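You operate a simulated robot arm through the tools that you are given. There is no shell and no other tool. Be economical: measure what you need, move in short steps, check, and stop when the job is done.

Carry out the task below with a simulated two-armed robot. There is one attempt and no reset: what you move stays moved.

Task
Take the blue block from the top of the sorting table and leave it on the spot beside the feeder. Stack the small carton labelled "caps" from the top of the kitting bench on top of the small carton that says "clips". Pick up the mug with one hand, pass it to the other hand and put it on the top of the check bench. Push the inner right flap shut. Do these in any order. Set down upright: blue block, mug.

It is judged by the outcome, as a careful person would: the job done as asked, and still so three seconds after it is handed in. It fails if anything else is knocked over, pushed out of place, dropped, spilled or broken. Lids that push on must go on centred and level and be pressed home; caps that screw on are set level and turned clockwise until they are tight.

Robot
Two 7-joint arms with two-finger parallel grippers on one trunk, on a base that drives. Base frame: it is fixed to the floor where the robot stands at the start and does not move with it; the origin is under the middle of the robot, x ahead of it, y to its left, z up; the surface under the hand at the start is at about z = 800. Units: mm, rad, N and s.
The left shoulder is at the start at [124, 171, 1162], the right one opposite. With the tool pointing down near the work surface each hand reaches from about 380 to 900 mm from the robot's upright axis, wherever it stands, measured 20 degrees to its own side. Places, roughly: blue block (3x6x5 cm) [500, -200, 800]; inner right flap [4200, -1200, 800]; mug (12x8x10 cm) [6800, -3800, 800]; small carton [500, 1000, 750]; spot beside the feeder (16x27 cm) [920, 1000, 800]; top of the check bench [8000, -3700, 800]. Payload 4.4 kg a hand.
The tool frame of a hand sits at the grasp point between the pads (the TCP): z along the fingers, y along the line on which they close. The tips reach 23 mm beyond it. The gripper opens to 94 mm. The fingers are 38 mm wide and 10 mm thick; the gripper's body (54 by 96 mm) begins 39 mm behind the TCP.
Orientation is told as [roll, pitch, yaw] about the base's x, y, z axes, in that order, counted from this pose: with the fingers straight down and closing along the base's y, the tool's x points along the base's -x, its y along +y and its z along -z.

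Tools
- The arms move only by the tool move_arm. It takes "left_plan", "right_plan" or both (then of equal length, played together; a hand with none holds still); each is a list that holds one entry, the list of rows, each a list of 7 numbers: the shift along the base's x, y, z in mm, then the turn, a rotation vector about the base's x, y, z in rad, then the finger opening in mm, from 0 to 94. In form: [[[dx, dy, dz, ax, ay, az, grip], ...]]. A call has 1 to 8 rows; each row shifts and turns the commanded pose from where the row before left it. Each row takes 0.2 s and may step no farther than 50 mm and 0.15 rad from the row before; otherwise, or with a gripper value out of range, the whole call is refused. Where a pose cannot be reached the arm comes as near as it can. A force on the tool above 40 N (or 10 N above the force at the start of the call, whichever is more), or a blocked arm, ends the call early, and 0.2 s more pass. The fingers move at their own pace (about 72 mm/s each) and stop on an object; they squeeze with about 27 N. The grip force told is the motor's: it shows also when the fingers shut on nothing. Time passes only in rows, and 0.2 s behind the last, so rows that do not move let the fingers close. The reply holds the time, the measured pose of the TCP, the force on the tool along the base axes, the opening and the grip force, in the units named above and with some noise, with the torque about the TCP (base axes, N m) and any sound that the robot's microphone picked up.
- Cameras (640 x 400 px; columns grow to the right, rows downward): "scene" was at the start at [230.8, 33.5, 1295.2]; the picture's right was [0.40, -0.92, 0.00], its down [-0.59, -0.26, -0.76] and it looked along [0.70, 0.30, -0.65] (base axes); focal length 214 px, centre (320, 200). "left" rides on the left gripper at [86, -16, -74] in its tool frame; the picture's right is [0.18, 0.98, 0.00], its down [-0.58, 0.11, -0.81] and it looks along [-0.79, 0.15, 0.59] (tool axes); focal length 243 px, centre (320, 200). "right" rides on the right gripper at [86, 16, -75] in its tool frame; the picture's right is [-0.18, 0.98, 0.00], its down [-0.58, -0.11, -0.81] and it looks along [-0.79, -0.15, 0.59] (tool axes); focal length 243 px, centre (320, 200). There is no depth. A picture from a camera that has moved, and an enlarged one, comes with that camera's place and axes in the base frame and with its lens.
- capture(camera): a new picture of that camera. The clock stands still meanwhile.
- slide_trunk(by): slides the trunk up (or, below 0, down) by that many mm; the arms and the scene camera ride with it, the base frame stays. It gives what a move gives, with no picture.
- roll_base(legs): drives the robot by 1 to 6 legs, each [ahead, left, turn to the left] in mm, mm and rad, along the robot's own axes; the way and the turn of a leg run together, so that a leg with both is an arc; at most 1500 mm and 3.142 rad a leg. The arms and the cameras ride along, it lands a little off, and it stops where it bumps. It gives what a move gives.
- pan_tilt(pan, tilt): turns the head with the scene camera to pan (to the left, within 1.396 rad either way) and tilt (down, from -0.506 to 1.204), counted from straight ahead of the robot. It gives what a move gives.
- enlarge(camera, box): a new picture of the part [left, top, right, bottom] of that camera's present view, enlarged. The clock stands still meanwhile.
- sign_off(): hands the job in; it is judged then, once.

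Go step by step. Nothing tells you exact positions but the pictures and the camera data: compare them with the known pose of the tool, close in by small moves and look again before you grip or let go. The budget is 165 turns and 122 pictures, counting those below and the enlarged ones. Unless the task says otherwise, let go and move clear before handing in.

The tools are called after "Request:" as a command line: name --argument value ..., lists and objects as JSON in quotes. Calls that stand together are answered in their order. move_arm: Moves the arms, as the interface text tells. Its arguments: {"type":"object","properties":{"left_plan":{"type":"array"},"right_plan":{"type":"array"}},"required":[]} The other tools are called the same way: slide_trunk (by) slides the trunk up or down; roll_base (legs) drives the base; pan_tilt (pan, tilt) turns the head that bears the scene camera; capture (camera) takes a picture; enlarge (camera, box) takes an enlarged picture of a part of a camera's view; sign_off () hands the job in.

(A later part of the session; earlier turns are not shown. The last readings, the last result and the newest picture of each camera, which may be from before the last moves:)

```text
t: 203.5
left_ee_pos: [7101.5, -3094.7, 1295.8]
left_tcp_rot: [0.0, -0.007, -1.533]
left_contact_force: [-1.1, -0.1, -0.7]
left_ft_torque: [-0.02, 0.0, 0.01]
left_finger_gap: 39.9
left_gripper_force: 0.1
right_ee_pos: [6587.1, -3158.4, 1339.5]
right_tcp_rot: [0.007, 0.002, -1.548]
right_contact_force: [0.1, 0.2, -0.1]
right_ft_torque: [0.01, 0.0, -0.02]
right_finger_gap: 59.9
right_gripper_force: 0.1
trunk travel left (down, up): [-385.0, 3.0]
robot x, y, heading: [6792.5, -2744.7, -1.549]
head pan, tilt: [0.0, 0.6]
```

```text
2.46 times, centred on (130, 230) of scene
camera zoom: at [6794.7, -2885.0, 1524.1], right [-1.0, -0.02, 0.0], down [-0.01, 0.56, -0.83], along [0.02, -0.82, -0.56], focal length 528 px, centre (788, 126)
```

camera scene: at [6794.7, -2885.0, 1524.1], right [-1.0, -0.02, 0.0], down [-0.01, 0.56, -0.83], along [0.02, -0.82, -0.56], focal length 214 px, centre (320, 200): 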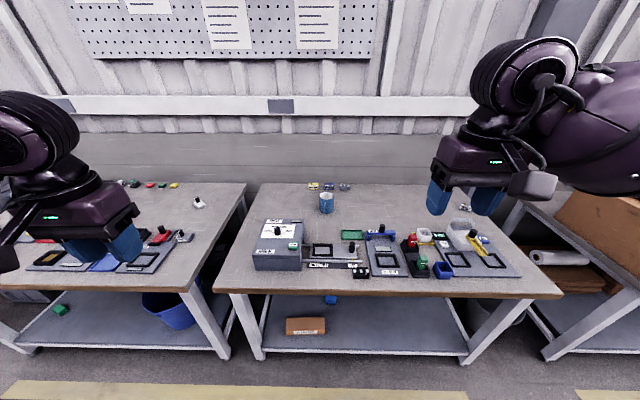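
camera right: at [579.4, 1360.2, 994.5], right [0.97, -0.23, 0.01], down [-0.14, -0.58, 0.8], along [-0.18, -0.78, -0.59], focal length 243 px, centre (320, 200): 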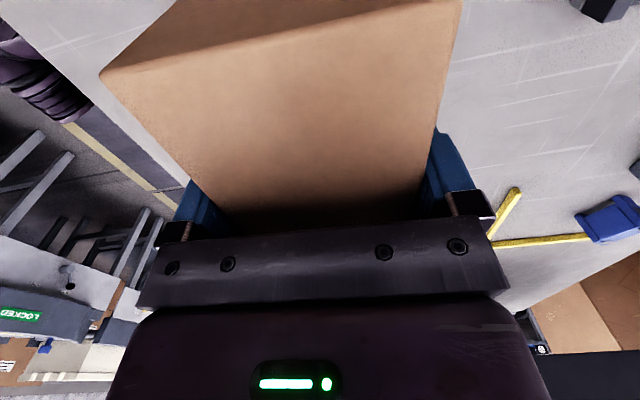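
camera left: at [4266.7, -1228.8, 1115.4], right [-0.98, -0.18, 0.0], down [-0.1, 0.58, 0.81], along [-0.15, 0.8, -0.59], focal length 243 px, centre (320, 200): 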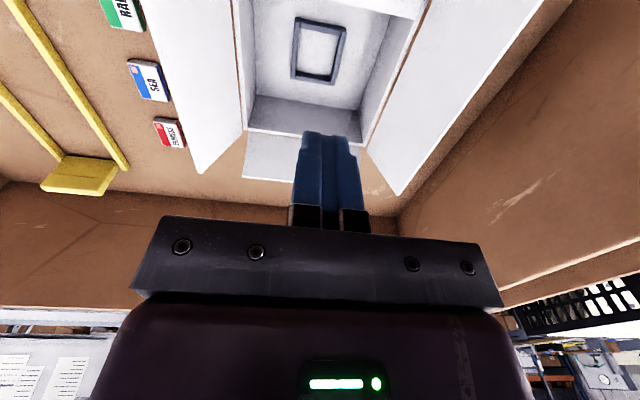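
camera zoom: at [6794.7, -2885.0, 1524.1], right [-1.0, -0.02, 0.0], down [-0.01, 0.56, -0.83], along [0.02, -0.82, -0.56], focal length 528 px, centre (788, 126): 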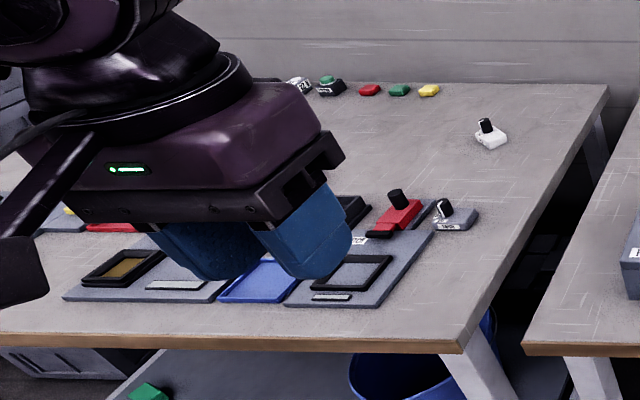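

The mug stands at about (6782,-3840) with its handle toward me. Plan: the right hand picks it from above by the rim area. It then turns it 90° so the handle points right, and the left hand takes it from the left side. I'll drive closer and lower the trunk.

Request:
roll_base --legs '[[0, 138, -0.02], [290, 0, 0]]'

Request:
slide_trunk --by -190

Request:
pan_tilt --pan -0.15 --tilt 0.75

Request:
capture --camera "scene"

```text
t: 206.9
left_ee_pos: [7233.6, -3386.9, 1295.7]
left_tcp_rot: [0.001, -0.009, -1.55]
left_contact_force: [0.0, -0.9, -0.7]
left_ft_torque: [0.01, 0.0, 0.03]
left_finger_gap: 39.9
left_gripper_force: 0.1
right_ee_pos: [6717.4, -3442.1, 1339.7]
right_tcp_rot: [0.006, 0.003, -1.563]
right_contact_force: [0.4, -0.7, 0.1]
right_ft_torque: [0.02, -0.01, 0.01]
right_finger_gap: 60.1
right_gripper_force: 0.1
trunk travel left (down, up): [-385.0, 3.0]
robot x, y, heading: [6927.5, -3026.0, -1.566]
head pan, tilt: [0.0, 0.6]
```

```text
t: 209.0
left_ee_pos: [7234.3, -3405.9, 1068.8]
left_tcp_rot: [0.004, 0.117, -1.548]
left_contact_force: [0.7, 0.5, -0.5]
left_ft_torque: [-0.02, 0.02, -0.03]
left_finger_gap: 39.9
left_gripper_force: 0.1
right_ee_pos: [6717.7, -3439.6, 1150.8]
right_tcp_rot: [0.007, 0.0, -1.563]
right_contact_force: [-0.1, 0.0, -0.4]
right_ft_torque: [0.01, 0.04, 0.01]
right_finger_gap: 60.0
right_gripper_force: 0.0
trunk travel left (down, up): [-195.0, 193.0]
robot x, y, heading: [6926.4, -3022.4, -1.574]
head pan, tilt: [0.0, 0.6]
```

```text
t: 209.7
left_ee_pos: [7233.0, -3407.7, 1068.0]
left_tcp_rot: [0.002, 0.116, -1.55]
left_contact_force: [-0.5, 0.2, -0.6]
left_ft_torque: [-0.01, -0.03, 0.04]
left_finger_gap: 40.2
left_gripper_force: 0.0
right_ee_pos: [6718.1, -3439.8, 1148.6]
right_tcp_rot: [0.006, 0.004, -1.565]
right_contact_force: [-0.4, 0.0, -0.2]
right_ft_torque: [-0.01, -0.02, 0.0]
right_finger_gap: 60.1
right_gripper_force: 0.1
trunk travel left (down, up): [-195.0, 193.0]
robot x, y, heading: [6932.7, -3025.0, -1.567]
head pan, tilt: [-0.15, 0.75]
```

```text
41 pictures are left
camera scene: at [6918.0, -3241.2, 1313.8], right [-0.99, 0.14, 0.0], down [0.1, 0.67, -0.73], along [-0.11, -0.72, -0.68], focal length 214 px, centre (320, 200)
```

scene: 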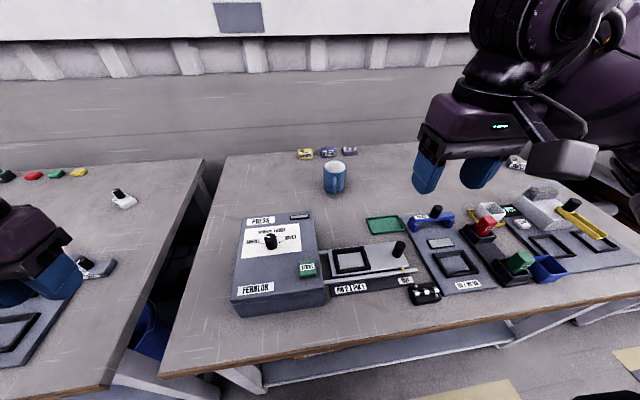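

The mug axis is at about (6780,-3843). I'll bring the right hand over it, open.

Request:
move_arm --right_plan '[[[7, -46, -12, 0, 0, 0, 94], [7, -46, -12, 0, 0, 0, 94], [7, -46, -12, 0, 0, 0, 94], [7, -46, -12, 0, 0, 0, 94], [7, -46, -12, 0, 0, 0, 94], [7, -46, -12, 0, 0, 0, 94], [7, -46, -12, 0, 0, 0, 94], [7, -46, -12, 0, 0, 0, 94]]]'

Request:
move_arm --right_plan '[[[6, -35, -20, 0, 0, 0, 94], [0, 0, -30, 0, 0, 0, 94]]]'

Request:
capture --camera "right"

```text
t: 211.5
left_ee_pos: [7234.0, -3407.4, 1067.0]
left_tcp_rot: [0.005, 0.119, -1.551]
left_contact_force: [0.6, -0.6, 0.4]
left_ft_torque: [0.01, 0.03, 0.01]
left_finger_gap: 39.8
left_gripper_force: 0.1
right_ee_pos: [6775.1, -3810.7, 1052.5]
right_tcp_rot: [0.006, 0.002, -1.561]
right_contact_force: [-0.2, 0.2, 0.1]
right_ft_torque: [0.02, 0.01, 0.01]
right_finger_gap: 94.0
right_gripper_force: 0.1
trunk travel left (down, up): [-195.0, 193.0]
robot x, y, heading: [6929.2, -3027.6, -1.567]
head pan, tilt: [-0.15, 0.75]
```

```text
t: 212.1
left_ee_pos: [7232.5, -3406.6, 1068.5]
left_tcp_rot: [0.006, 0.117, -1.551]
left_contact_force: [0.4, 0.1, 0.4]
left_ft_torque: [-0.01, 0.02, 0.01]
left_finger_gap: 40.2
left_gripper_force: 0.1
right_ee_pos: [6777.1, -3842.9, 1003.1]
right_tcp_rot: [0.007, 0.002, -1.566]
right_contact_force: [-0.2, 0.4, 0.2]
right_ft_torque: [-0.03, -0.05, -0.01]
right_finger_gap: 94.0
right_gripper_force: 0.1
trunk travel left (down, up): [-195.0, 193.0]
robot x, y, heading: [6928.2, -3028.6, -1.571]
head pan, tilt: [-0.15, 0.75]
```

```text
40 pictures are left
camera right: at [6792.6, -3757.9, 1078.3], right [0.98, -0.18, 0.01], down [-0.11, -0.58, 0.8], along [-0.14, -0.79, -0.59], focal length 243 px, centre (320, 200)
```

right: 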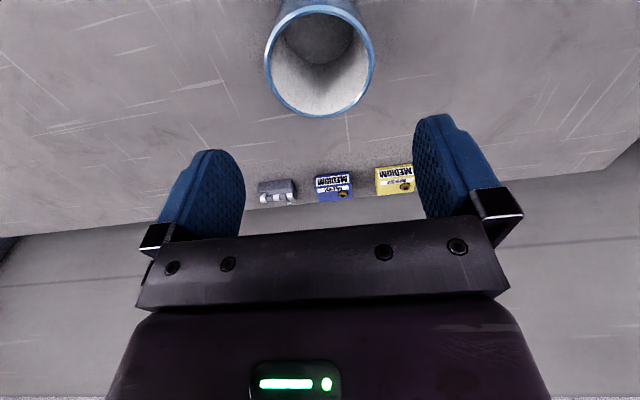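

The rim is centred under the hand; the axis is at (6779,-3839). I'll descend to TCP z≈886 and grip gently.

Request:
move_arm --right_plan '[[[2, 4, -40, 0, 0, 0, 94], [0, 0, -40, 0, 0, 0, 94], [0, 0, -22, 0, 0, 0, 94], [0, 0, -15, 0, 0, 0, 94]]]'

Request:
capture --camera "right"

Request:
enlarge --camera "scene" --box '[270, 100, 400, 210]'

```text
t: 213.1
left_ee_pos: [7233.7, -3406.9, 1068.4]
left_tcp_rot: [0.004, 0.119, -1.55]
left_contact_force: [-1.0, -0.3, 0.9]
left_ft_torque: [0.01, -0.03, 0.01]
left_finger_gap: 40.3
left_gripper_force: 0.1
right_ee_pos: [6781.8, -3838.8, 885.3]
right_tcp_rot: [0.007, 0.002, -1.565]
right_contact_force: [-0.8, -0.4, -0.3]
right_ft_torque: [0.01, 0.01, 0.02]
right_finger_gap: 93.9
right_gripper_force: 0.0
trunk travel left (down, up): [-195.0, 193.0]
robot x, y, heading: [6930.1, -3022.8, -1.565]
head pan, tilt: [-0.15, 0.75]
```

```text
39 pictures are left
camera right: at [6796.6, -3753.4, 960.9], right [0.98, -0.18, 0.01], down [-0.11, -0.58, 0.8], along [-0.14, -0.79, -0.59], focal length 243 px, centre (320, 200)
```

right: 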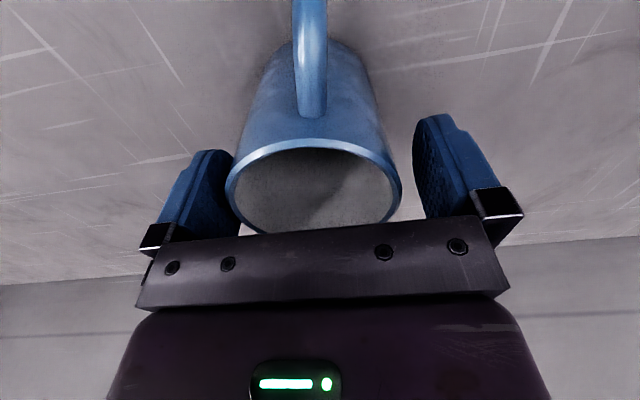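

```text
3.64 times, centred on (335, 155) of scene
camera zoom: at [6918.0, -3241.4, 1313.7], right [-0.99, 0.15, 0.0], down [0.1, 0.67, -0.73], along [-0.11, -0.72, -0.68], focal length 780 px, centre (266, 364)
```

zoom: 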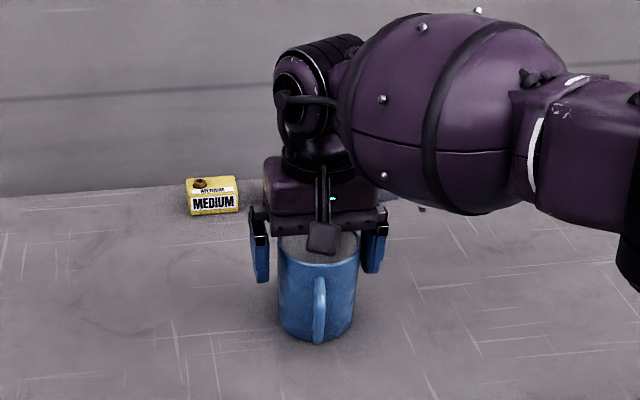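

The fingers straddle the top 35 mm of the mug. I'll nudge 3 mm, close and lift slowly.

Request:
move_arm --right_plan '[[[-3, 0, 0, 0, 0, 0, 94], [0, 0, 0, 0, 0, 0, 60], [0, 0, 0, 0, 0, 0, 40], [0, 0, 0, 0, 0, 0, 40], [0, 0, 4, 0, 0, 0, 40], [0, 0, 10, 0, 0, 0, 40], [0, 0, 20, 0, 0, 0, 40], [0, 0, 30, 0, 0, 0, 40]]]'

Request:
enlarge --camera "scene" --box '[270, 100, 400, 210]'

```text
t: 214.9
left_ee_pos: [7232.9, -3406.5, 1067.8]
left_tcp_rot: [0.003, 0.117, -1.548]
left_contact_force: [0.7, 0.0, -0.4]
left_ft_torque: [-0.01, 0.02, 0.01]
left_finger_gap: 40.2
left_gripper_force: 0.1
right_ee_pos: [6779.2, -3838.7, 951.7]
right_tcp_rot: [0.007, -0.002, -1.566]
right_contact_force: [0.1, -0.1, -3.1]
right_ft_torque: [-0.05, 0.0, 0.0]
right_finger_gap: 79.4
right_gripper_force: 27.0
trunk travel left (down, up): [-195.0, 193.0]
robot x, y, heading: [6930.6, -3026.0, -1.564]
head pan, tilt: [-0.15, 0.75]
```

```text
3.64 times, centred on (335, 155) of scene
camera zoom: at [6918.0, -3240.4, 1314.1], right [-0.99, 0.15, 0.0], down [0.1, 0.67, -0.73], along [-0.11, -0.72, -0.68], focal length 780 px, centre (266, 364)
```

zoom: 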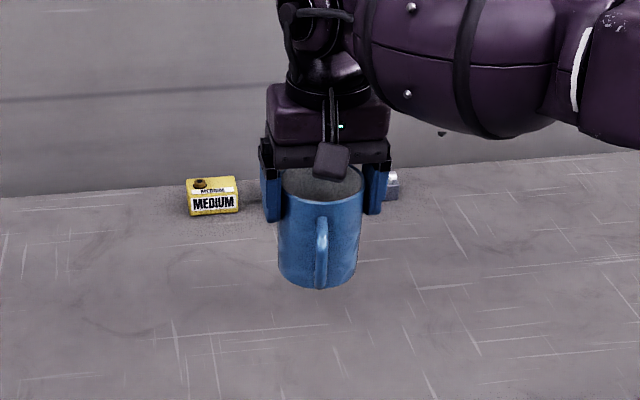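

The mug is held, weighing about 0.3 kg. I'll raise it and draw it back toward the robot.

Request:
move_arm --right_plan '[[[0, 10, 40, 0, 0, 0, 40], [10, 35, 25, 0, 0, 0, 40], [15, 40, 20, 0, 0, 0, 40], [15, 40, 20, 0, 0, 0, 40], [15, 40, 20, 0, 0, 0, 40], [15, 40, 20, 0, 0, 0, 40], [15, 40, 15, 0, 0, 0, 40], [15, 40, 15, 0, 0, 0, 40]]]'

Request:
roll_base --legs '[[-250, 0, 0]]'

Request:
move_arm --right_plan '[[[0, 10, 0, 0, 0, 0.14, 40], [0, 10, 0, 0, 0, 0.14, 40], [0, 10, 0, 0, 0, 0.14, 40], [0, 0, 0, 0, 0, 0.14, 40], [0, 0, 0, 0, 0, 0.14, 40], [0, 0, 0, 0, 0, 0.14, 40], [0, 0, 0, 0, 0, 0.14, 40], [0, 0, 0, 0, 0, 0.14, 40]]]'

```text
t: 216.7
left_ee_pos: [7233.8, -3405.7, 1067.8]
left_tcp_rot: [0.003, 0.116, -1.549]
left_contact_force: [0.4, -0.3, -0.5]
left_ft_torque: [-0.02, -0.01, -0.01]
left_finger_gap: 40.1
left_gripper_force: 0.1
right_ee_pos: [6877.0, -3553.3, 1126.7]
right_tcp_rot: [0.007, 0.001, -1.565]
right_contact_force: [-0.5, -0.2, -3.5]
right_ft_torque: [0.01, 0.02, 0.04]
right_finger_gap: 79.5
right_gripper_force: 27.4
trunk travel left (down, up): [-195.0, 193.0]
robot x, y, heading: [6928.6, -3026.2, -1.57]
head pan, tilt: [-0.15, 0.75]
```

```text
t: 218.5
left_ee_pos: [7232.7, -3159.4, 1067.8]
left_tcp_rot: [0.003, 0.115, -1.552]
left_contact_force: [0.3, 0.5, -0.3]
left_ft_torque: [0.02, -0.02, 0.04]
left_finger_gap: 40.1
left_gripper_force: 0.1
right_ee_pos: [6875.8, -3306.9, 1126.2]
right_tcp_rot: [0.009, 0.002, -1.568]
right_contact_force: [-0.9, 0.1, -3.1]
right_ft_torque: [-0.05, 0.0, -0.03]
right_finger_gap: 79.5
right_gripper_force: 26.9
trunk travel left (down, up): [-195.0, 193.0]
robot x, y, heading: [6928.8, -2774.4, -1.568]
head pan, tilt: [-0.15, 0.75]
```

```text
t: 220.3
left_ee_pos: [7232.4, -3159.9, 1067.1]
left_tcp_rot: [0.004, 0.118, -1.551]
left_contact_force: [0.0, 0.7, 0.4]
left_ft_torque: [0.01, 0.01, 0.0]
left_finger_gap: 39.8
left_gripper_force: 0.0
right_ee_pos: [6876.3, -3276.2, 1125.9]
right_tcp_rot: [0.008, 0.003, -0.446]
right_contact_force: [-0.1, 0.7, -2.4]
right_ft_torque: [0.02, 0.01, 0.02]
right_finger_gap: 79.4
right_gripper_force: 27.1
trunk travel left (down, up): [-195.0, 193.0]
robot x, y, heading: [6929.4, -2775.1, -1.574]
head pan, tilt: [-0.15, 0.75]
```

The turn works. I'll finish it (0.45 rad more) and start turning the left hand so it closes along world y.

Request:
move_arm --right_plan '[[[0, 0, 0, 0, 0, 0.13, 40], [0, 0, 0, 0, 0, 0.13, 40], [0, 0, 0, 0, 0, 0.13, 40], [0, 0, 0, 0, 0, 0.056, 40], [0, 0, 0, 0, 0, 0, 40], [0, 0, 0, 0, 0, 0, 40], [0, 0, 0, 0, 0, 0, 40], [0, 0, 0, 0, 0, 0, 40]]]' --left_plan '[[[10, -15, 5, 0, 0, 0.14, 94], [10, -15, 5, 0, 0, 0.14, 94], [10, -15, 5, 0, 0, 0.14, 94], [10, -15, 5, 0, 0, 0.14, 94], [0, -15, 5, 0, 0, 0.14, 94], [0, -15, 5, 0, 0, 0.14, 94], [0, -15, 5, 0, 0, 0.14, 94], [0, -12, 5, 0, 0, 0.14, 94]]]'

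Request:
move_arm --left_plan '[[[0, 0, 0, 0, 0, 0.14, 94], [0, 0, 0, 0, 0, 0.14, 94], [0, 0, 0, 0, 0, 0.14, 94], [0, 0, 0, 0, 0, 0, 94]]]'

```text
t: 222.1
left_ee_pos: [7272.2, -3278.2, 1108.7]
left_tcp_rot: [0.003, 0.117, -0.43]
left_contact_force: [1.4, -0.1, 0.2]
left_ft_torque: [-0.04, 0.04, -0.02]
left_finger_gap: 93.9
left_gripper_force: 0.0
right_ee_pos: [6876.3, -3275.3, 1126.9]
right_tcp_rot: [0.006, 0.005, -0.07]
right_contact_force: [-0.7, 0.1, -3.9]
right_ft_torque: [-0.01, -0.01, 0.03]
right_finger_gap: 79.6
right_gripper_force: 27.0
right hand out of reach, approached as far as the arm can: row 3
trunk travel left (down, up): [-195.0, 193.0]
robot x, y, heading: [6929.8, -2777.2, -1.568]
head pan, tilt: [-0.15, 0.75]
```

```text
t: 223.1
left_ee_pos: [7271.3, -3277.7, 1108.0]
left_tcp_rot: [0.003, 0.119, -0.01]
left_contact_force: [-0.4, -0.4, -0.2]
left_ft_torque: [0.03, -0.02, 0.01]
left_finger_gap: 94.0
left_gripper_force: 0.0
right_ee_pos: [6877.1, -3274.1, 1126.1]
right_tcp_rot: [0.008, 0.004, -0.071]
right_contact_force: [0.2, -0.5, -3.2]
right_ft_torque: [-0.02, -0.02, 0.04]
right_finger_gap: 79.4
right_gripper_force: 27.0
trunk travel left (down, up): [-195.0, 193.0]
robot x, y, heading: [6925.7, -2777.5, -1.57]
head pan, tilt: [-0.15, 0.75]
```

Both hands are nearly aligned; the right wrist limit at -0.07 is fine. I'll tilt the left hand to near-horizontal, pointing at the mug.

Request:
move_arm --left_plan '[[[0, 0, 0, 0, 0.1425, 0, 94], [0, 0, 0, 0, 0.1425, 0, 94], [0, 0, 0, 0, 0.1425, 0, 94], [0, 0, 0, 0, 0.1425, 0, 94], [0, 0, 0, 0, 0.1425, 0, 94], [0, 0, 0, 0, 0.1425, 0, 94], [0, 0, 0, 0, 0.1425, 0, 94], [0, 0, 0, 0, 0.1425, 0, 94]]]'

Request:
move_arm --left_plan '[[[0, 0, -15, 0, 0.1425, 0, 94], [0, 0, -16, 0, 0, 0, 94]]]'

Request:
pan_tilt --pan 0.2 --tilt 0.5

Request:
capture --camera "scene"

Request:
capture --camera "left"

```text
t: 224.9
left_ee_pos: [7271.9, -3276.9, 1107.7]
left_tcp_rot: [-0.032, 1.258, -0.039]
left_contact_force: [-0.5, -1.2, -0.3]
left_ft_torque: [-0.01, 0.01, -0.03]
left_finger_gap: 94.0
left_gripper_force: 0.1
right_ee_pos: [6876.1, -3274.3, 1124.9]
right_tcp_rot: [0.01, 0.006, -0.07]
right_contact_force: [-0.5, 0.0, -3.1]
right_ft_torque: [0.02, -0.01, -0.02]
right_finger_gap: 78.9
right_gripper_force: 26.5
trunk travel left (down, up): [-195.0, 193.0]
robot x, y, heading: [6931.3, -2778.8, -1.573]
head pan, tilt: [-0.15, 0.75]
```

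```text
t: 225.5
left_ee_pos: [7270.8, -3275.4, 1078.1]
left_tcp_rot: [-0.062, 1.4, -0.068]
left_contact_force: [0.4, 0.4, 0.5]
left_ft_torque: [0.02, -0.02, -0.03]
left_finger_gap: 94.1
left_gripper_force: 0.0
right_ee_pos: [6877.3, -3273.6, 1127.5]
right_tcp_rot: [0.005, 0.002, -0.071]
right_contact_force: [0.1, -0.3, -3.2]
right_ft_torque: [-0.05, 0.02, 0.02]
right_finger_gap: 79.2
right_gripper_force: 27.2
trunk travel left (down, up): [-195.0, 193.0]
robot x, y, heading: [6928.2, -2774.4, -1.572]
head pan, tilt: [-0.15, 0.75]
```

```text
t: 226.3
left_ee_pos: [7271.4, -3277.6, 1077.3]
left_tcp_rot: [-0.061, 1.4, -0.066]
left_contact_force: [-0.9, 0.3, 0.2]
left_ft_torque: [-0.03, -0.03, -0.04]
left_finger_gap: 93.9
left_gripper_force: 0.0
right_ee_pos: [6876.4, -3275.4, 1126.2]
right_tcp_rot: [0.007, 0.004, -0.071]
right_contact_force: [0.8, 0.1, -1.7]
right_ft_torque: [-0.01, 0.0, 0.02]
right_finger_gap: 79.2
right_gripper_force: 27.0
trunk travel left (down, up): [-195.0, 193.0]
robot x, y, heading: [6926.4, -2777.7, -1.571]
head pan, tilt: [0.201, 0.499]
```

```text
36 pictures are left
camera scene: at [6947.2, -3000.4, 1335.7], right [-0.98, -0.2, 0.0], down [-0.1, 0.47, -0.88], along [0.18, -0.86, -0.48], focal length 214 px, centre (320, 200)
```

scene: 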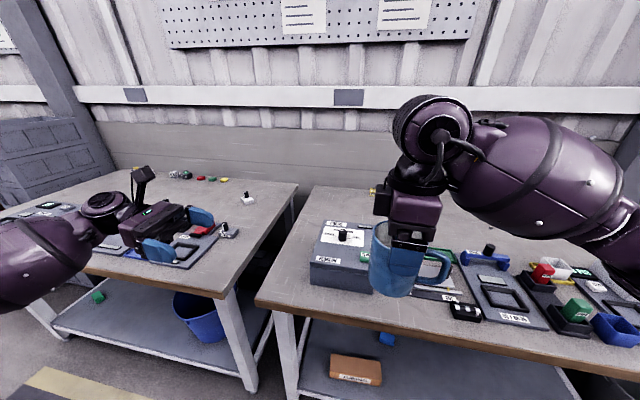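

```text
35 pictures are left
camera left: at [7330.5, -3292.2, 1176.2], right [-0.02, 0.98, 0.17], down [0.89, 0.1, -0.44], along [-0.45, 0.14, -0.88], focal length 243 px, centre (320, 200)
```

left: 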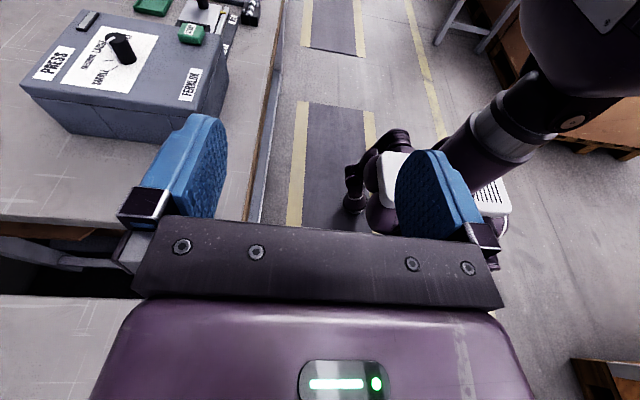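

The mug's handle points right and the left gripper aims at its lower body. I'll approach to about 80 mm and check alignment.

Request:
move_arm --left_plan '[[[-45, 0, 0, 0, 0, 0, 94], [-45, 0, 0, 0, 0, 0, 94], [-45, 0, 0, 0, 0, 0, 94], [-45, 0, 0, 0, 0, 0, 94], [-45, 0, 0, 0, 0, 0, 94], [-45, 1, 0, 0, 0, 0, 94], [-25, 1, 0, 0, 0, 0, 94]]]'

Request:
capture --camera "left"

Request:
enlarge --camera "scene" --box '[230, 140, 490, 340]'

```text
t: 227.9
left_ee_pos: [6977.0, -3274.6, 1077.6]
left_tcp_rot: [-0.056, 1.402, -0.063]
left_contact_force: [-1.4, 0.1, 0.3]
left_ft_torque: [0.0, 0.01, -0.02]
left_finger_gap: 93.9
left_gripper_force: 0.1
right_ee_pos: [6876.1, -3274.9, 1126.8]
right_tcp_rot: [0.007, 0.004, -0.07]
right_contact_force: [-0.2, -0.6, -3.5]
right_ft_torque: [0.01, -0.02, 0.0]
right_finger_gap: 79.4
right_gripper_force: 27.6
trunk travel left (down, up): [-195.0, 193.0]
robot x, y, heading: [6926.7, -2775.1, -1.567]
head pan, tilt: [0.201, 0.499]
```

```text
34 pictures are left
camera left: at [7035.4, -3290.1, 1177.1], right [-0.02, 0.98, 0.17], down [0.89, 0.1, -0.44], along [-0.45, 0.14, -0.88], focal length 243 px, centre (320, 200)
```

left: 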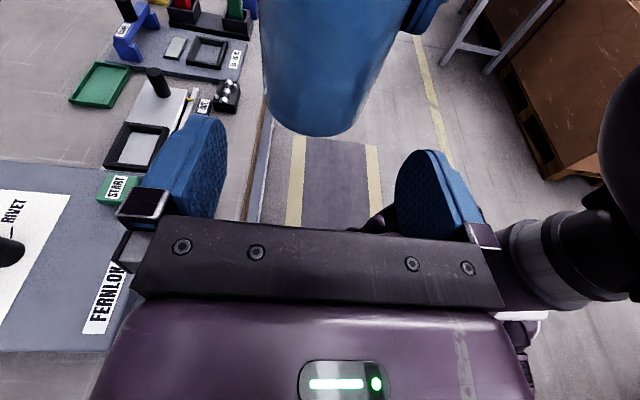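

```text
2.00 times, centred on (360, 240) of scene
camera zoom: at [6947.0, -3000.5, 1335.7], right [-0.98, -0.2, 0.0], down [-0.1, 0.47, -0.88], along [0.18, -0.86, -0.48], focal length 429 px, centre (240, 120)
```

zoom: 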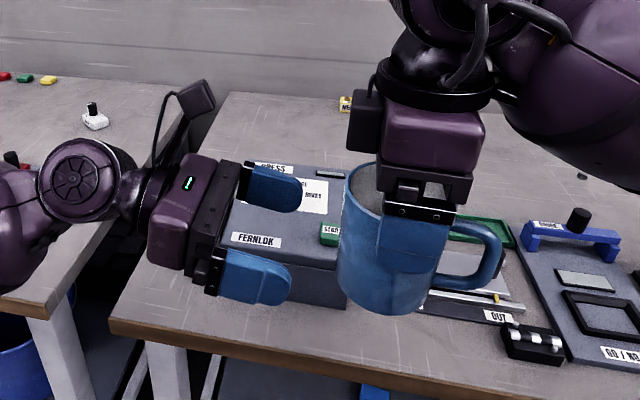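

Alignment is good. I'll advance to TCP x≈6890, watching the clearance between the two wrists, and check before closing.

Request:
move_arm --left_plan '[[[-40, 1, 0, 0, 0, 0, 94], [-30, 1, 0, 0, 0, 0, 94], [-12, 0, 0, 0, 0, 0, 94], [-4, 0, 0, 0, 0, 0, 94]]]'

Request:
enlarge --camera "scene" --box '[270, 140, 470, 310]'

Request:
capture --camera "left"

```text
t: 228.9
left_ee_pos: [6892.0, -3271.2, 1078.0]
left_tcp_rot: [-0.056, 1.399, -0.064]
left_contact_force: [-0.3, 1.1, 0.4]
left_ft_torque: [0.05, -0.02, 0.0]
left_finger_gap: 93.8
left_gripper_force: 0.1
right_ee_pos: [6876.4, -3273.9, 1124.8]
right_tcp_rot: [0.006, 0.003, -0.068]
right_contact_force: [-0.4, 0.9, -2.4]
right_ft_torque: [0.03, -0.03, 0.0]
right_finger_gap: 79.5
right_gripper_force: 27.2
trunk travel left (down, up): [-195.0, 193.0]
robot x, y, heading: [6926.1, -2780.7, -1.571]
head pan, tilt: [0.201, 0.499]
```

```text
2.35 times, centred on (370, 225) of scene
camera zoom: at [6947.3, -3000.4, 1335.7], right [-0.98, -0.2, 0.0], down [-0.1, 0.47, -0.88], along [0.18, -0.86, -0.48], focal length 505 px, centre (202, 141)
```

zoom: 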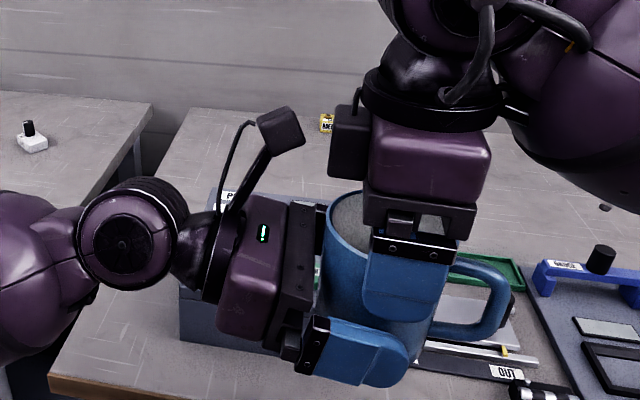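

```text
31 pictures are left
camera left: at [6949.8, -3288.1, 1176.7], right [-0.02, 0.98, 0.17], down [0.89, 0.1, -0.44], along [-0.45, 0.14, -0.88], focal length 243 px, centre (320, 200)
```

left: 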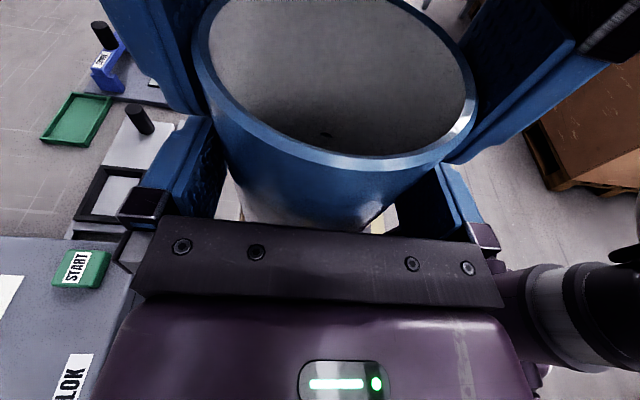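

The left fingers straddle the lower body, clear of the right hand. I'll close the left.

Request:
move_arm --left_plan '[[[0, 0, 0, 0, 0, 0, 70], [0, 0, 0, 0, 0, 0, 50], [0, 0, 0, 0, 0, 0, 40], [0, 0, 0, 0, 0, 0, 40]]]'

```text
t: 229.9
left_ee_pos: [6892.0, -3273.5, 1078.2]
left_tcp_rot: [-0.053, 1.398, -0.055]
left_contact_force: [-3.8, -29.8, -2.6]
left_ft_torque: [1.09, -0.09, 0.31]
left_finger_gap: 77.7
left_gripper_force: 27.6
right_ee_pos: [6876.2, -3273.8, 1126.4]
right_tcp_rot: [0.009, 0.003, -0.067]
right_contact_force: [3.3, 29.5, 3.0]
right_ft_torque: [0.33, -0.17, 0.12]
right_finger_gap: 79.5
right_gripper_force: 27.4
trunk travel left (down, up): [-195.0, 193.0]
robot x, y, heading: [6930.9, -2778.9, -1.567]
head pan, tilt: [0.201, 0.499]
```

There's a 30 N sideways strain between the hands. I'll relax it by moving the left hand -y slightly.

Request:
move_arm --left_plan '[[[0, -3, 0, 0, 0, 0, 40]]]'

```text
t: 230.3
left_ee_pos: [6891.0, -3275.4, 1076.0]
left_tcp_rot: [-0.062, 1.397, -0.068]
left_contact_force: [2.7, -17.9, -4.7]
left_ft_torque: [0.39, 0.37, 0.14]
left_finger_gap: 77.8
left_gripper_force: 27.1
right_ee_pos: [6876.5, -3277.1, 1127.0]
right_tcp_rot: [0.008, 0.004, -0.071]
right_contact_force: [-2.0, 17.7, 3.8]
right_ft_torque: [0.47, -0.41, 0.15]
right_finger_gap: 79.6
right_gripper_force: 26.9
trunk travel left (down, up): [-195.0, 193.0]
robot x, y, heading: [6931.3, -2778.4, -1.567]
head pan, tilt: [0.201, 0.499]
```

Request:
move_arm --left_plan '[[[0, -3, 0, 0, 0, 0, 40], [0, -1, 0, 0, 0, 0, 40]]]'

```text
t: 230.9
left_ee_pos: [6890.2, -3278.0, 1077.8]
left_tcp_rot: [-0.062, 1.397, -0.075]
left_contact_force: [5.7, 17.3, -4.7]
left_ft_torque: [-0.91, -0.01, 0.04]
left_finger_gap: 77.7
left_gripper_force: 26.7
right_ee_pos: [6875.9, -3275.8, 1126.3]
right_tcp_rot: [0.003, 0.004, -0.077]
right_contact_force: [-6.6, -18.8, 4.3]
right_ft_torque: [-0.03, 0.17, -0.35]
right_finger_gap: 79.1
right_gripper_force: 27.3
trunk travel left (down, up): [-195.0, 193.0]
robot x, y, heading: [6929.5, -2775.2, -1.57]
head pan, tilt: [0.201, 0.499]
```

Overshot a little, so I'll go back 2 mm. Then I'll open the right hand and raise it clear.

Request:
move_arm --left_plan '[[[0, 2, 0, 0, 0, 0, 40], [0, 0, 0, 0, 0, 0, 40], [0, 0, 0, 0, 0, 0, 40], [0, 0, 0, 0, 0, 0, 40]]]' --right_plan '[[[0, 0, 0, 0, 0, 0, 40], [0, 0, 0, 0, 0, 0, 82], [0, 0, 0, 0, 0, 0, 94], [0, 0, 0, 0, 0, 0, 94]]]'

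Request:
capture --camera "left"

```text
t: 231.9
left_ee_pos: [6891.1, -3277.4, 1077.7]
left_tcp_rot: [-0.06, 1.401, -0.066]
left_contact_force: [0.2, 0.2, -0.6]
left_ft_torque: [-0.05, -0.08, 0.02]
left_finger_gap: 77.6
left_gripper_force: 27.1
right_ee_pos: [6877.6, -3274.2, 1126.6]
right_tcp_rot: [0.008, 0.002, -0.069]
right_contact_force: [1.1, -0.3, 0.7]
right_ft_torque: [0.03, 0.02, 0.02]
right_finger_gap: 93.8
right_gripper_force: 0.1
trunk travel left (down, up): [-195.0, 193.0]
robot x, y, heading: [6925.7, -2776.4, -1.573]
head pan, tilt: [0.201, 0.499]
```

```text
30 pictures are left
camera left: at [6949.9, -3293.7, 1176.5], right [-0.03, 0.98, 0.17], down [0.89, 0.1, -0.44], along [-0.45, 0.14, -0.88], focal length 243 px, centre (320, 200)
```

left: 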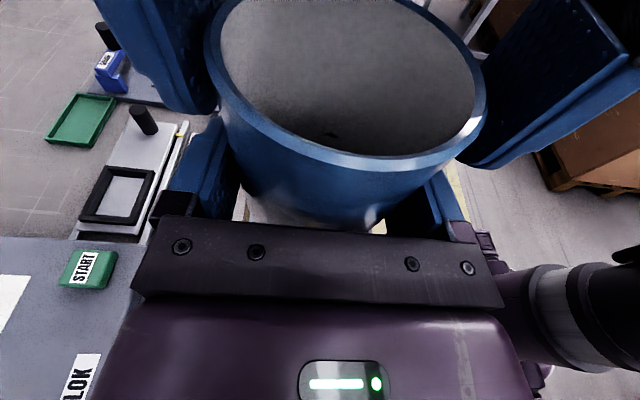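

The left hand holds the mug alone. I'll raise the right hand straight up and away.

Request:
move_arm --right_plan '[[[-1, 1, 10, 0, 0, 0, 94], [0, 0, 25, 0, 0, 0, 94], [0, 0, 40, 0, 0, 0, 94], [-20, 0, 40, 0, 0, 0, 94], [-40, 10, 20, 0, 0, 0, 60], [-45, 10, 0, 0, 0, -0.1, 60], [-45, 10, 0, 0, 0, -0.14, 60], [-45, 0, 0, 0, 0, -0.14, 60]]]'

Request:
capture --camera "scene"

```text
t: 233.8
left_ee_pos: [6890.5, -3276.9, 1078.2]
left_tcp_rot: [-0.065, 1.399, -0.069]
left_contact_force: [-0.7, 0.8, -0.6]
left_ft_torque: [0.03, -0.08, 0.03]
left_finger_gap: 77.5
left_gripper_force: 26.8
right_ee_pos: [6685.1, -3228.9, 1259.6]
right_tcp_rot: [0.006, 0.003, -0.448]
right_contact_force: [0.1, 0.2, -0.2]
right_ft_torque: [-0.01, 0.0, -0.01]
right_finger_gap: 60.1
right_gripper_force: 0.1
right hand out of reach, approached as far as the arm can: row 4, 5
trunk travel left (down, up): [-195.0, 193.0]
robot x, y, heading: [6930.4, -2775.7, -1.568]
head pan, tilt: [0.201, 0.499]
```

```text
29 pictures are left
camera scene: at [6946.2, -2999.8, 1335.9], right [-0.98, -0.2, 0.0], down [-0.1, 0.47, -0.88], along [0.18, -0.86, -0.48], focal length 214 px, centre (320, 200)
```

scene: 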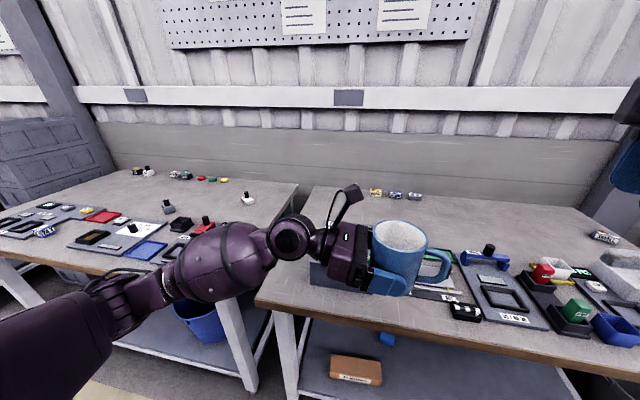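

Handover done: the mug is in the left hand, upright. I'll raise the trunk a bit and drive left in front of the check bench, then look for a clear spot.

Request:
slide_trunk --by 80

Request:
roll_base --legs '[[0, 540, 0]]'

Request:
pan_tilt --pan 0.1 --tilt 0.6

Request:
capture --camera "scene"

```text
t: 234.9
left_ee_pos: [6891.1, -3278.9, 1155.8]
left_tcp_rot: [-0.049, 1.398, -0.054]
left_contact_force: [0.5, 0.3, -3.1]
left_ft_torque: [0.01, -0.04, -0.01]
left_finger_gap: 77.7
left_gripper_force: 27.1
right_ee_pos: [6689.6, -3230.0, 1338.3]
right_tcp_rot: [0.008, 0.003, -0.451]
right_contact_force: [0.4, 0.1, -0.8]
right_ft_torque: [0.01, 0.01, -0.01]
right_finger_gap: 60.1
right_gripper_force: 0.0
trunk travel left (down, up): [-275.0, 113.0]
robot x, y, heading: [6926.5, -2777.9, -1.569]
head pan, tilt: [0.201, 0.499]
```

```text
t: 240.2
left_ee_pos: [7432.6, -3275.7, 1157.9]
left_tcp_rot: [-0.062, 1.399, -0.065]
left_contact_force: [-0.1, -0.1, -1.7]
left_ft_torque: [-0.04, -0.06, 0.0]
left_finger_gap: 78.0
left_gripper_force: 26.9
right_ee_pos: [7229.7, -3228.3, 1338.6]
right_tcp_rot: [0.007, 0.002, -0.447]
right_contact_force: [-0.4, -0.1, -0.4]
right_ft_torque: [0.0, 0.0, 0.0]
right_finger_gap: 59.8
right_gripper_force: 0.1
trunk travel left (down, up): [-275.0, 113.0]
robot x, y, heading: [7468.3, -2776.1, -1.566]
head pan, tilt: [0.201, 0.499]
```

```text
t: 240.8
left_ee_pos: [7430.8, -3276.7, 1157.5]
left_tcp_rot: [-0.059, 1.398, -0.062]
left_contact_force: [-0.5, -1.3, -2.8]
left_ft_torque: [0.02, -0.04, 0.0]
left_finger_gap: 78.1
left_gripper_force: 27.2
right_ee_pos: [7228.1, -3227.3, 1338.3]
right_tcp_rot: [0.007, 0.002, -0.449]
right_contact_force: [0.6, 0.3, -0.2]
right_ft_torque: [0.0, 0.01, 0.0]
right_finger_gap: 59.9
right_gripper_force: 0.1
trunk travel left (down, up): [-275.0, 113.0]
robot x, y, heading: [7467.7, -2776.9, -1.568]
head pan, tilt: [0.099, 0.6]
```

```text
28 pictures are left
camera scene: at [7477.1, -2939.9, 1412.3], right [-0.99, -0.1, 0.0], down [-0.06, 0.56, -0.83], along [0.09, -0.82, -0.56], focal length 214 px, centre (320, 200)
```

scene: 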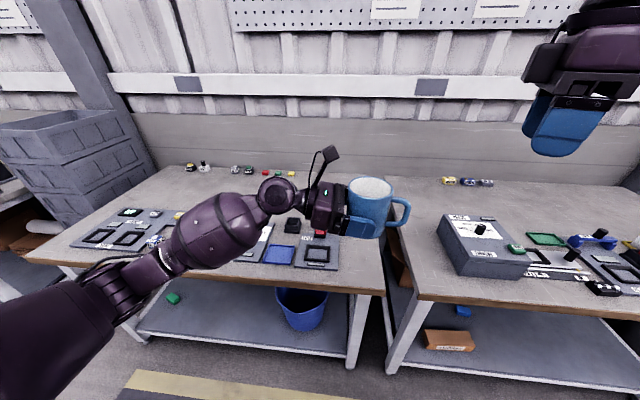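

The clear area lies between the white switch and the lever plate, around (7415,-3750). I'll move in: base forward 240, then extend the arm at height.

Request:
roll_base --legs '[[240, 0, 0]]'

Request:
move_arm --left_plan '[[[0, -45, 0, 0, 0, 0, 40], [0, -45, 0, 0, 0, 0, 40], [0, -45, 0, 0, 0, 0, 40], [0, -45, 0, 0, 0, 0, 40], [0, -45, 0, 0, 0, 0, 40], [0, -8, 0, 0, 0, 0, 40]]]'

Request:
pan_tilt --pan 0.1 --tilt 0.8

Request:
capture --camera "scene"

Request:
capture --camera "left"

```text
t: 242.6
left_ee_pos: [7433.1, -3515.4, 1157.5]
left_tcp_rot: [-0.055, 1.4, -0.061]
left_contact_force: [0.1, -0.9, -3.5]
left_ft_torque: [0.01, -0.05, 0.0]
left_finger_gap: 77.5
left_gripper_force: 27.2
right_ee_pos: [7231.6, -3466.8, 1338.3]
right_tcp_rot: [0.008, 0.003, -0.448]
right_contact_force: [-0.3, -0.3, -0.2]
right_ft_torque: [0.02, 0.01, -0.02]
right_finger_gap: 60.1
right_gripper_force: 0.0
trunk travel left (down, up): [-275.0, 113.0]
robot x, y, heading: [7467.5, -3013.9, -1.565]
head pan, tilt: [0.099, 0.6]
```

```text
t: 244.0
left_ee_pos: [7433.1, -3747.5, 1158.6]
left_tcp_rot: [-0.066, 1.399, -0.07]
left_contact_force: [0.4, 0.0, -1.6]
left_ft_torque: [0.01, -0.04, 0.02]
left_finger_gap: 77.5
left_gripper_force: 27.3
right_ee_pos: [7230.7, -3465.9, 1339.5]
right_tcp_rot: [0.007, 0.002, -0.447]
right_contact_force: [0.3, 0.1, -0.9]
right_ft_torque: [0.01, 0.04, 0.01]
right_finger_gap: 60.0
right_gripper_force: 0.0
trunk travel left (down, up): [-275.0, 113.0]
robot x, y, heading: [7468.2, -3015.7, -1.562]
head pan, tilt: [0.099, 0.6]
```

```text
t: 244.7
left_ee_pos: [7432.5, -3748.7, 1156.8]
left_tcp_rot: [-0.06, 1.396, -0.061]
left_contact_force: [-1.0, -0.2, -3.3]
left_ft_torque: [-0.05, -0.05, 0.01]
left_finger_gap: 77.4
left_gripper_force: 27.5
right_ee_pos: [7230.5, -3466.7, 1337.9]
right_tcp_rot: [0.007, 0.0, -0.447]
right_contact_force: [0.2, -1.1, 0.4]
right_ft_torque: [-0.01, -0.01, 0.0]
right_finger_gap: 60.1
right_gripper_force: 0.0
trunk travel left (down, up): [-275.0, 113.0]
robot x, y, heading: [7467.3, -3013.6, -1.562]
head pan, tilt: [0.099, 0.799]
```

```text
27 pictures are left
camera scene: at [7477.6, -3171.2, 1395.5], right [-0.99, -0.1, 0.0], down [-0.08, 0.71, -0.7], along [0.07, -0.69, -0.72], focal length 214 px, centre (320, 200)
```

scene: 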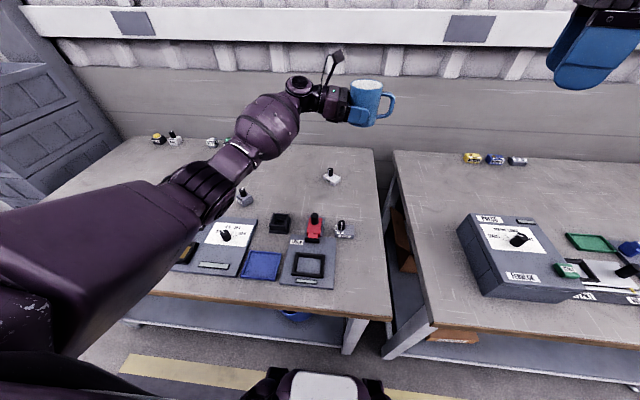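

```text
26 pictures are left
camera left: at [7491.6, -3764.0, 1257.0], right [-0.03, 0.98, 0.17], down [0.89, 0.1, -0.44], along [-0.45, 0.14, -0.88], focal length 243 px, centre (320, 200)
```

left: 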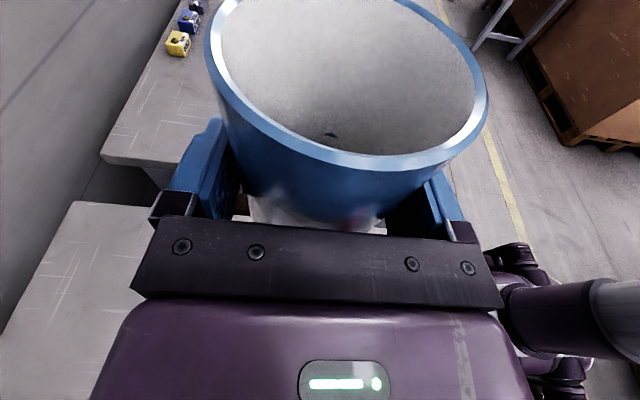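

The mug sits over a clear area: bench edge at x=7309, white switch at (7504,-3872), toggle at (7437,-3598). I'll lower to just above the surface.

Request:
move_arm --left_plan '[[[-4, 0, -45, 0, 0, 0, 40], [-4, 0, -45, 0, 0, 0, 40], [-2, 0, -45, 0, 0, 0, 40], [0, 0, -45, 0, 0, 0, 40], [0, 0, -45, 0, 0, 0, 40], [0, 0, -40, 0, 0, 0, 40]]]'

Request:
enlarge --camera "scene" --box '[180, 90, 420, 270]'

```text
t: 246.1
left_ee_pos: [7424.8, -3724.5, 909.6]
left_tcp_rot: [-0.069, 1.401, -0.072]
left_contact_force: [0.2, -0.6, -1.8]
left_ft_torque: [0.05, -0.02, -0.06]
left_finger_gap: 78.1
left_gripper_force: 27.1
left hand out of reach, approached as far as the arm can: row 5, 6
right_ee_pos: [7230.6, -3467.3, 1339.1]
right_tcp_rot: [0.007, 0.002, -0.447]
right_contact_force: [-0.6, 0.4, -0.6]
right_ft_torque: [0.02, 0.02, -0.02]
right_finger_gap: 60.1
right_gripper_force: 0.1
trunk travel left (down, up): [-275.0, 113.0]
robot x, y, heading: [7467.8, -3012.9, -1.557]
head pan, tilt: [0.099, 0.799]
```

```text
2.22 times, centred on (300, 180) of scene
camera zoom: at [7478.1, -3171.4, 1395.4], right [-0.99, -0.1, 0.0], down [-0.08, 0.71, -0.7], along [0.07, -0.69, -0.72], focal length 477 px, centre (364, 244)
```

zoom: 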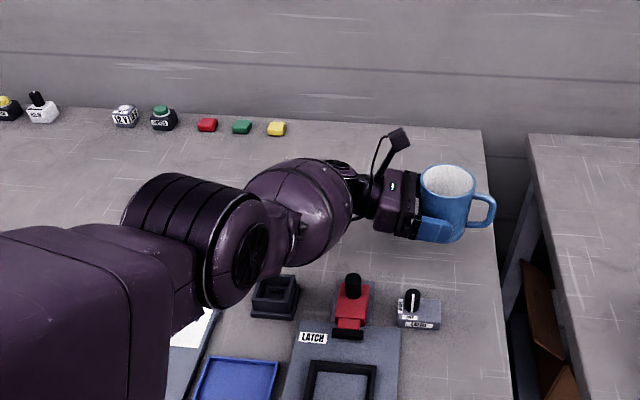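

The arm is at full reach. I'll step the base 40 mm forward and lower the trunk 50 mm, then finish with small moves.

Request:
roll_base --legs '[[35, 0, 0]]'

Request:
slide_trunk --by -50

Request:
enlarge --camera "scene" --box '[180, 70, 420, 250]'

```text
t: 247.0
left_ee_pos: [7424.1, -3759.9, 908.7]
left_tcp_rot: [-0.052, 1.399, -0.054]
left_contact_force: [-1.3, -0.2, -2.0]
left_ft_torque: [-0.01, -0.01, -0.01]
left_finger_gap: 77.9
left_gripper_force: 26.7
right_ee_pos: [7232.2, -3501.8, 1337.7]
right_tcp_rot: [0.009, 0.003, -0.447]
right_contact_force: [0.1, -0.5, -1.7]
right_ft_torque: [0.08, -0.02, 0.01]
right_finger_gap: 60.1
right_gripper_force: 0.1
trunk travel left (down, up): [-275.0, 113.0]
robot x, y, heading: [7470.0, -3045.8, -1.562]
head pan, tilt: [0.099, 0.799]
```

```text
t: 247.7
left_ee_pos: [7423.2, -3756.6, 840.0]
left_tcp_rot: [0.218, 1.411, 0.208]
left_contact_force: [4.1, 14.4, 23.2]
left_ft_torque: [0.22, -1.59, 0.81]
left_finger_gap: 77.7
left_gripper_force: 26.8
right_ee_pos: [7230.7, -3503.7, 1294.1]
right_tcp_rot: [0.019, 0.004, -0.445]
right_contact_force: [0.5, -1.0, 0.7]
right_ft_torque: [0.07, -0.01, 0.01]
right_finger_gap: 60.2
right_gripper_force: 0.0
trunk travel left (down, up): [-235.0, 154.0]
robot x, y, heading: [7468.2, -3048.2, -1.565]
head pan, tilt: [0.099, 0.799]
stopped: the force on the tool passed its limit at 79 N (the readings are from after the stop); the commanded pose is now the measured one
```

```text
2.22 times, centred on (300, 160) of scene
camera zoom: at [7478.5, -3229.0, 1352.9], right [-0.99, -0.11, 0.0], down [-0.08, 0.71, -0.7], along [0.07, -0.69, -0.72], focal length 477 px, centre (364, 289)
```

zoom: 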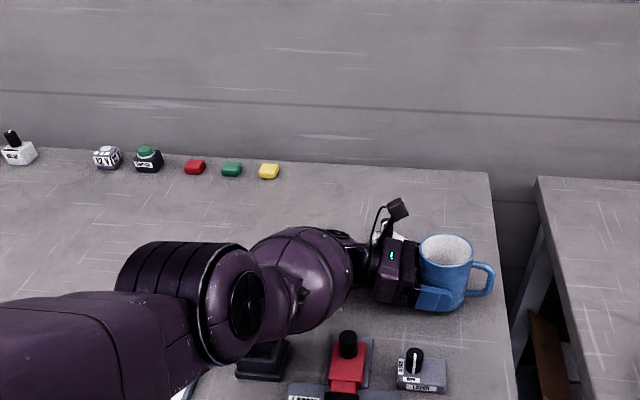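

The mug touched down while the arm caught up, with about 23 N remaining. I'll ease the hand up slightly to unload and check that it's level.

Request:
move_arm --left_plan '[[[0, 0, 3, 0, 0, 0, 40]]]'

Request:
enlarge --camera "scene" --box '[310, 130, 410, 220]'

```text
t: 248.1
left_ee_pos: [7424.9, -3756.7, 841.1]
left_tcp_rot: [0.234, 1.409, 0.224]
left_contact_force: [1.0, 1.2, 9.6]
left_ft_torque: [-0.15, -0.78, 0.11]
left_finger_gap: 78.1
left_gripper_force: 26.6
right_ee_pos: [7232.0, -3503.5, 1293.8]
right_tcp_rot: [0.02, 0.007, -0.445]
right_contact_force: [-0.3, 0.2, 0.8]
right_ft_torque: [0.04, -0.02, -0.01]
right_finger_gap: 59.9
right_gripper_force: 0.1
trunk travel left (down, up): [-235.0, 154.0]
robot x, y, heading: [7469.6, -3050.0, -1.561]
head pan, tilt: [0.099, 0.799]
```

```text
4.44 times, centred on (360, 175) of scene
camera zoom: at [7478.4, -3229.3, 1352.9], right [-0.99, -0.11, 0.0], down [-0.08, 0.71, -0.7], along [0.07, -0.69, -0.72], focal length 953 px, centre (142, 311)
```

zoom: 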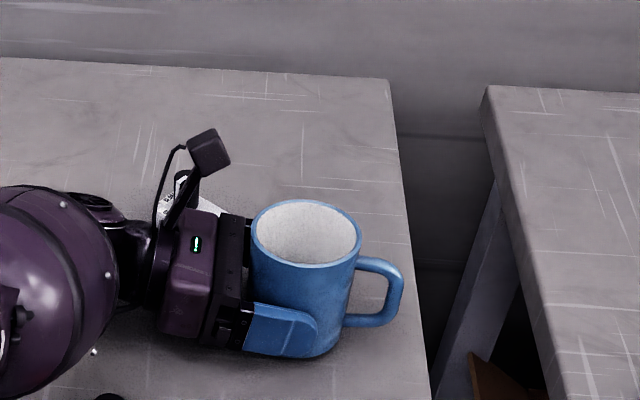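

The mug is leaning about 2.6° in the hand after the touch-down. I'll rotate that back out before letting go.

Request:
move_arm --left_plan '[[[0, 0, 1, -0.023, 0, 0, 40], [0, 0, 0, -0.023, 0, 0, 40], [0, 0, 0, 0, 0, 0, 40]]]'

```text
t: 248.9
left_ee_pos: [7423.5, -3758.9, 839.7]
left_tcp_rot: [-0.048, 1.409, -0.054]
left_contact_force: [0.8, 3.0, 3.4]
left_ft_torque: [0.2, -0.48, 0.2]
left_finger_gap: 77.7
left_gripper_force: 26.3
right_ee_pos: [7233.5, -3505.6, 1293.6]
right_tcp_rot: [0.02, 0.006, -0.445]
right_contact_force: [0.2, -0.2, 1.5]
right_ft_torque: [0.0, 0.01, -0.03]
right_finger_gap: 59.9
right_gripper_force: 0.1
trunk travel left (down, up): [-235.0, 154.0]
robot x, y, heading: [7470.6, -3051.7, -1.565]
head pan, tilt: [0.099, 0.799]
```

Upright, with light contact. I'll open the left hand and back straight off in +x.

Request:
move_arm --left_plan '[[[0, 0, 0, 0, 0, 0, 82], [0, 0, 0, 0, 0, 0, 94], [0, 0, 0, 0, 0, 0, 94]]]'

Request:
capture --camera "left"

Request:
enlarge --camera "scene" --box '[310, 130, 410, 220]'

```text
t: 249.7
left_ee_pos: [7423.0, -3759.2, 839.9]
left_tcp_rot: [-0.047, 1.41, -0.053]
left_contact_force: [-0.1, -0.2, -0.2]
left_ft_torque: [-0.01, 0.0, -0.01]
left_finger_gap: 94.0
left_gripper_force: 0.1
right_ee_pos: [7233.4, -3505.0, 1294.6]
right_tcp_rot: [0.018, 0.007, -0.445]
right_contact_force: [0.1, 0.8, 0.4]
right_ft_torque: [-0.02, 0.0, -0.02]
right_finger_gap: 59.9
right_gripper_force: 0.2
trunk travel left (down, up): [-235.0, 154.0]
robot x, y, heading: [7474.0, -3046.3, -1.561]
head pan, tilt: [0.099, 0.799]
```

```text
22 pictures are left
camera left: at [7483.4, -3775.4, 938.5], right [-0.02, 0.98, 0.17], down [0.89, 0.1, -0.45], along [-0.46, 0.14, -0.88], focal length 243 px, centre (320, 200)
```

left: 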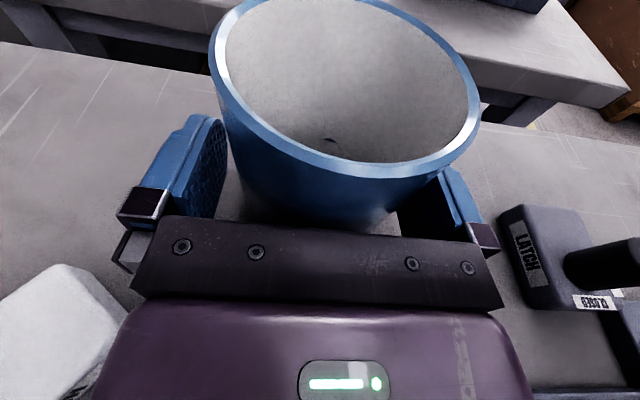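

```text
4.44 times, centred on (360, 175) of scene
camera zoom: at [7478.4, -3230.0, 1352.9], right [-0.99, -0.11, 0.0], down [-0.08, 0.71, -0.7], along [0.07, -0.69, -0.72], focal length 953 px, centre (142, 311)
```

zoom: 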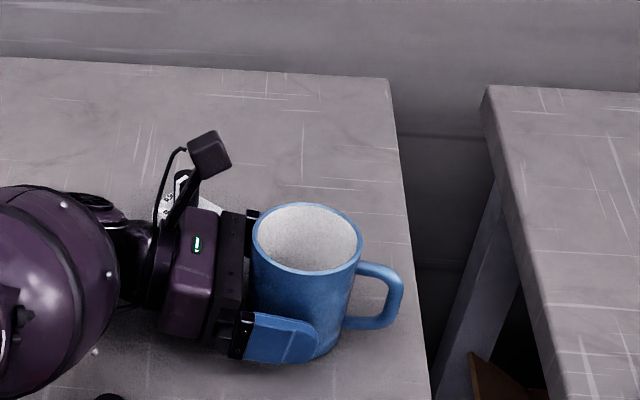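

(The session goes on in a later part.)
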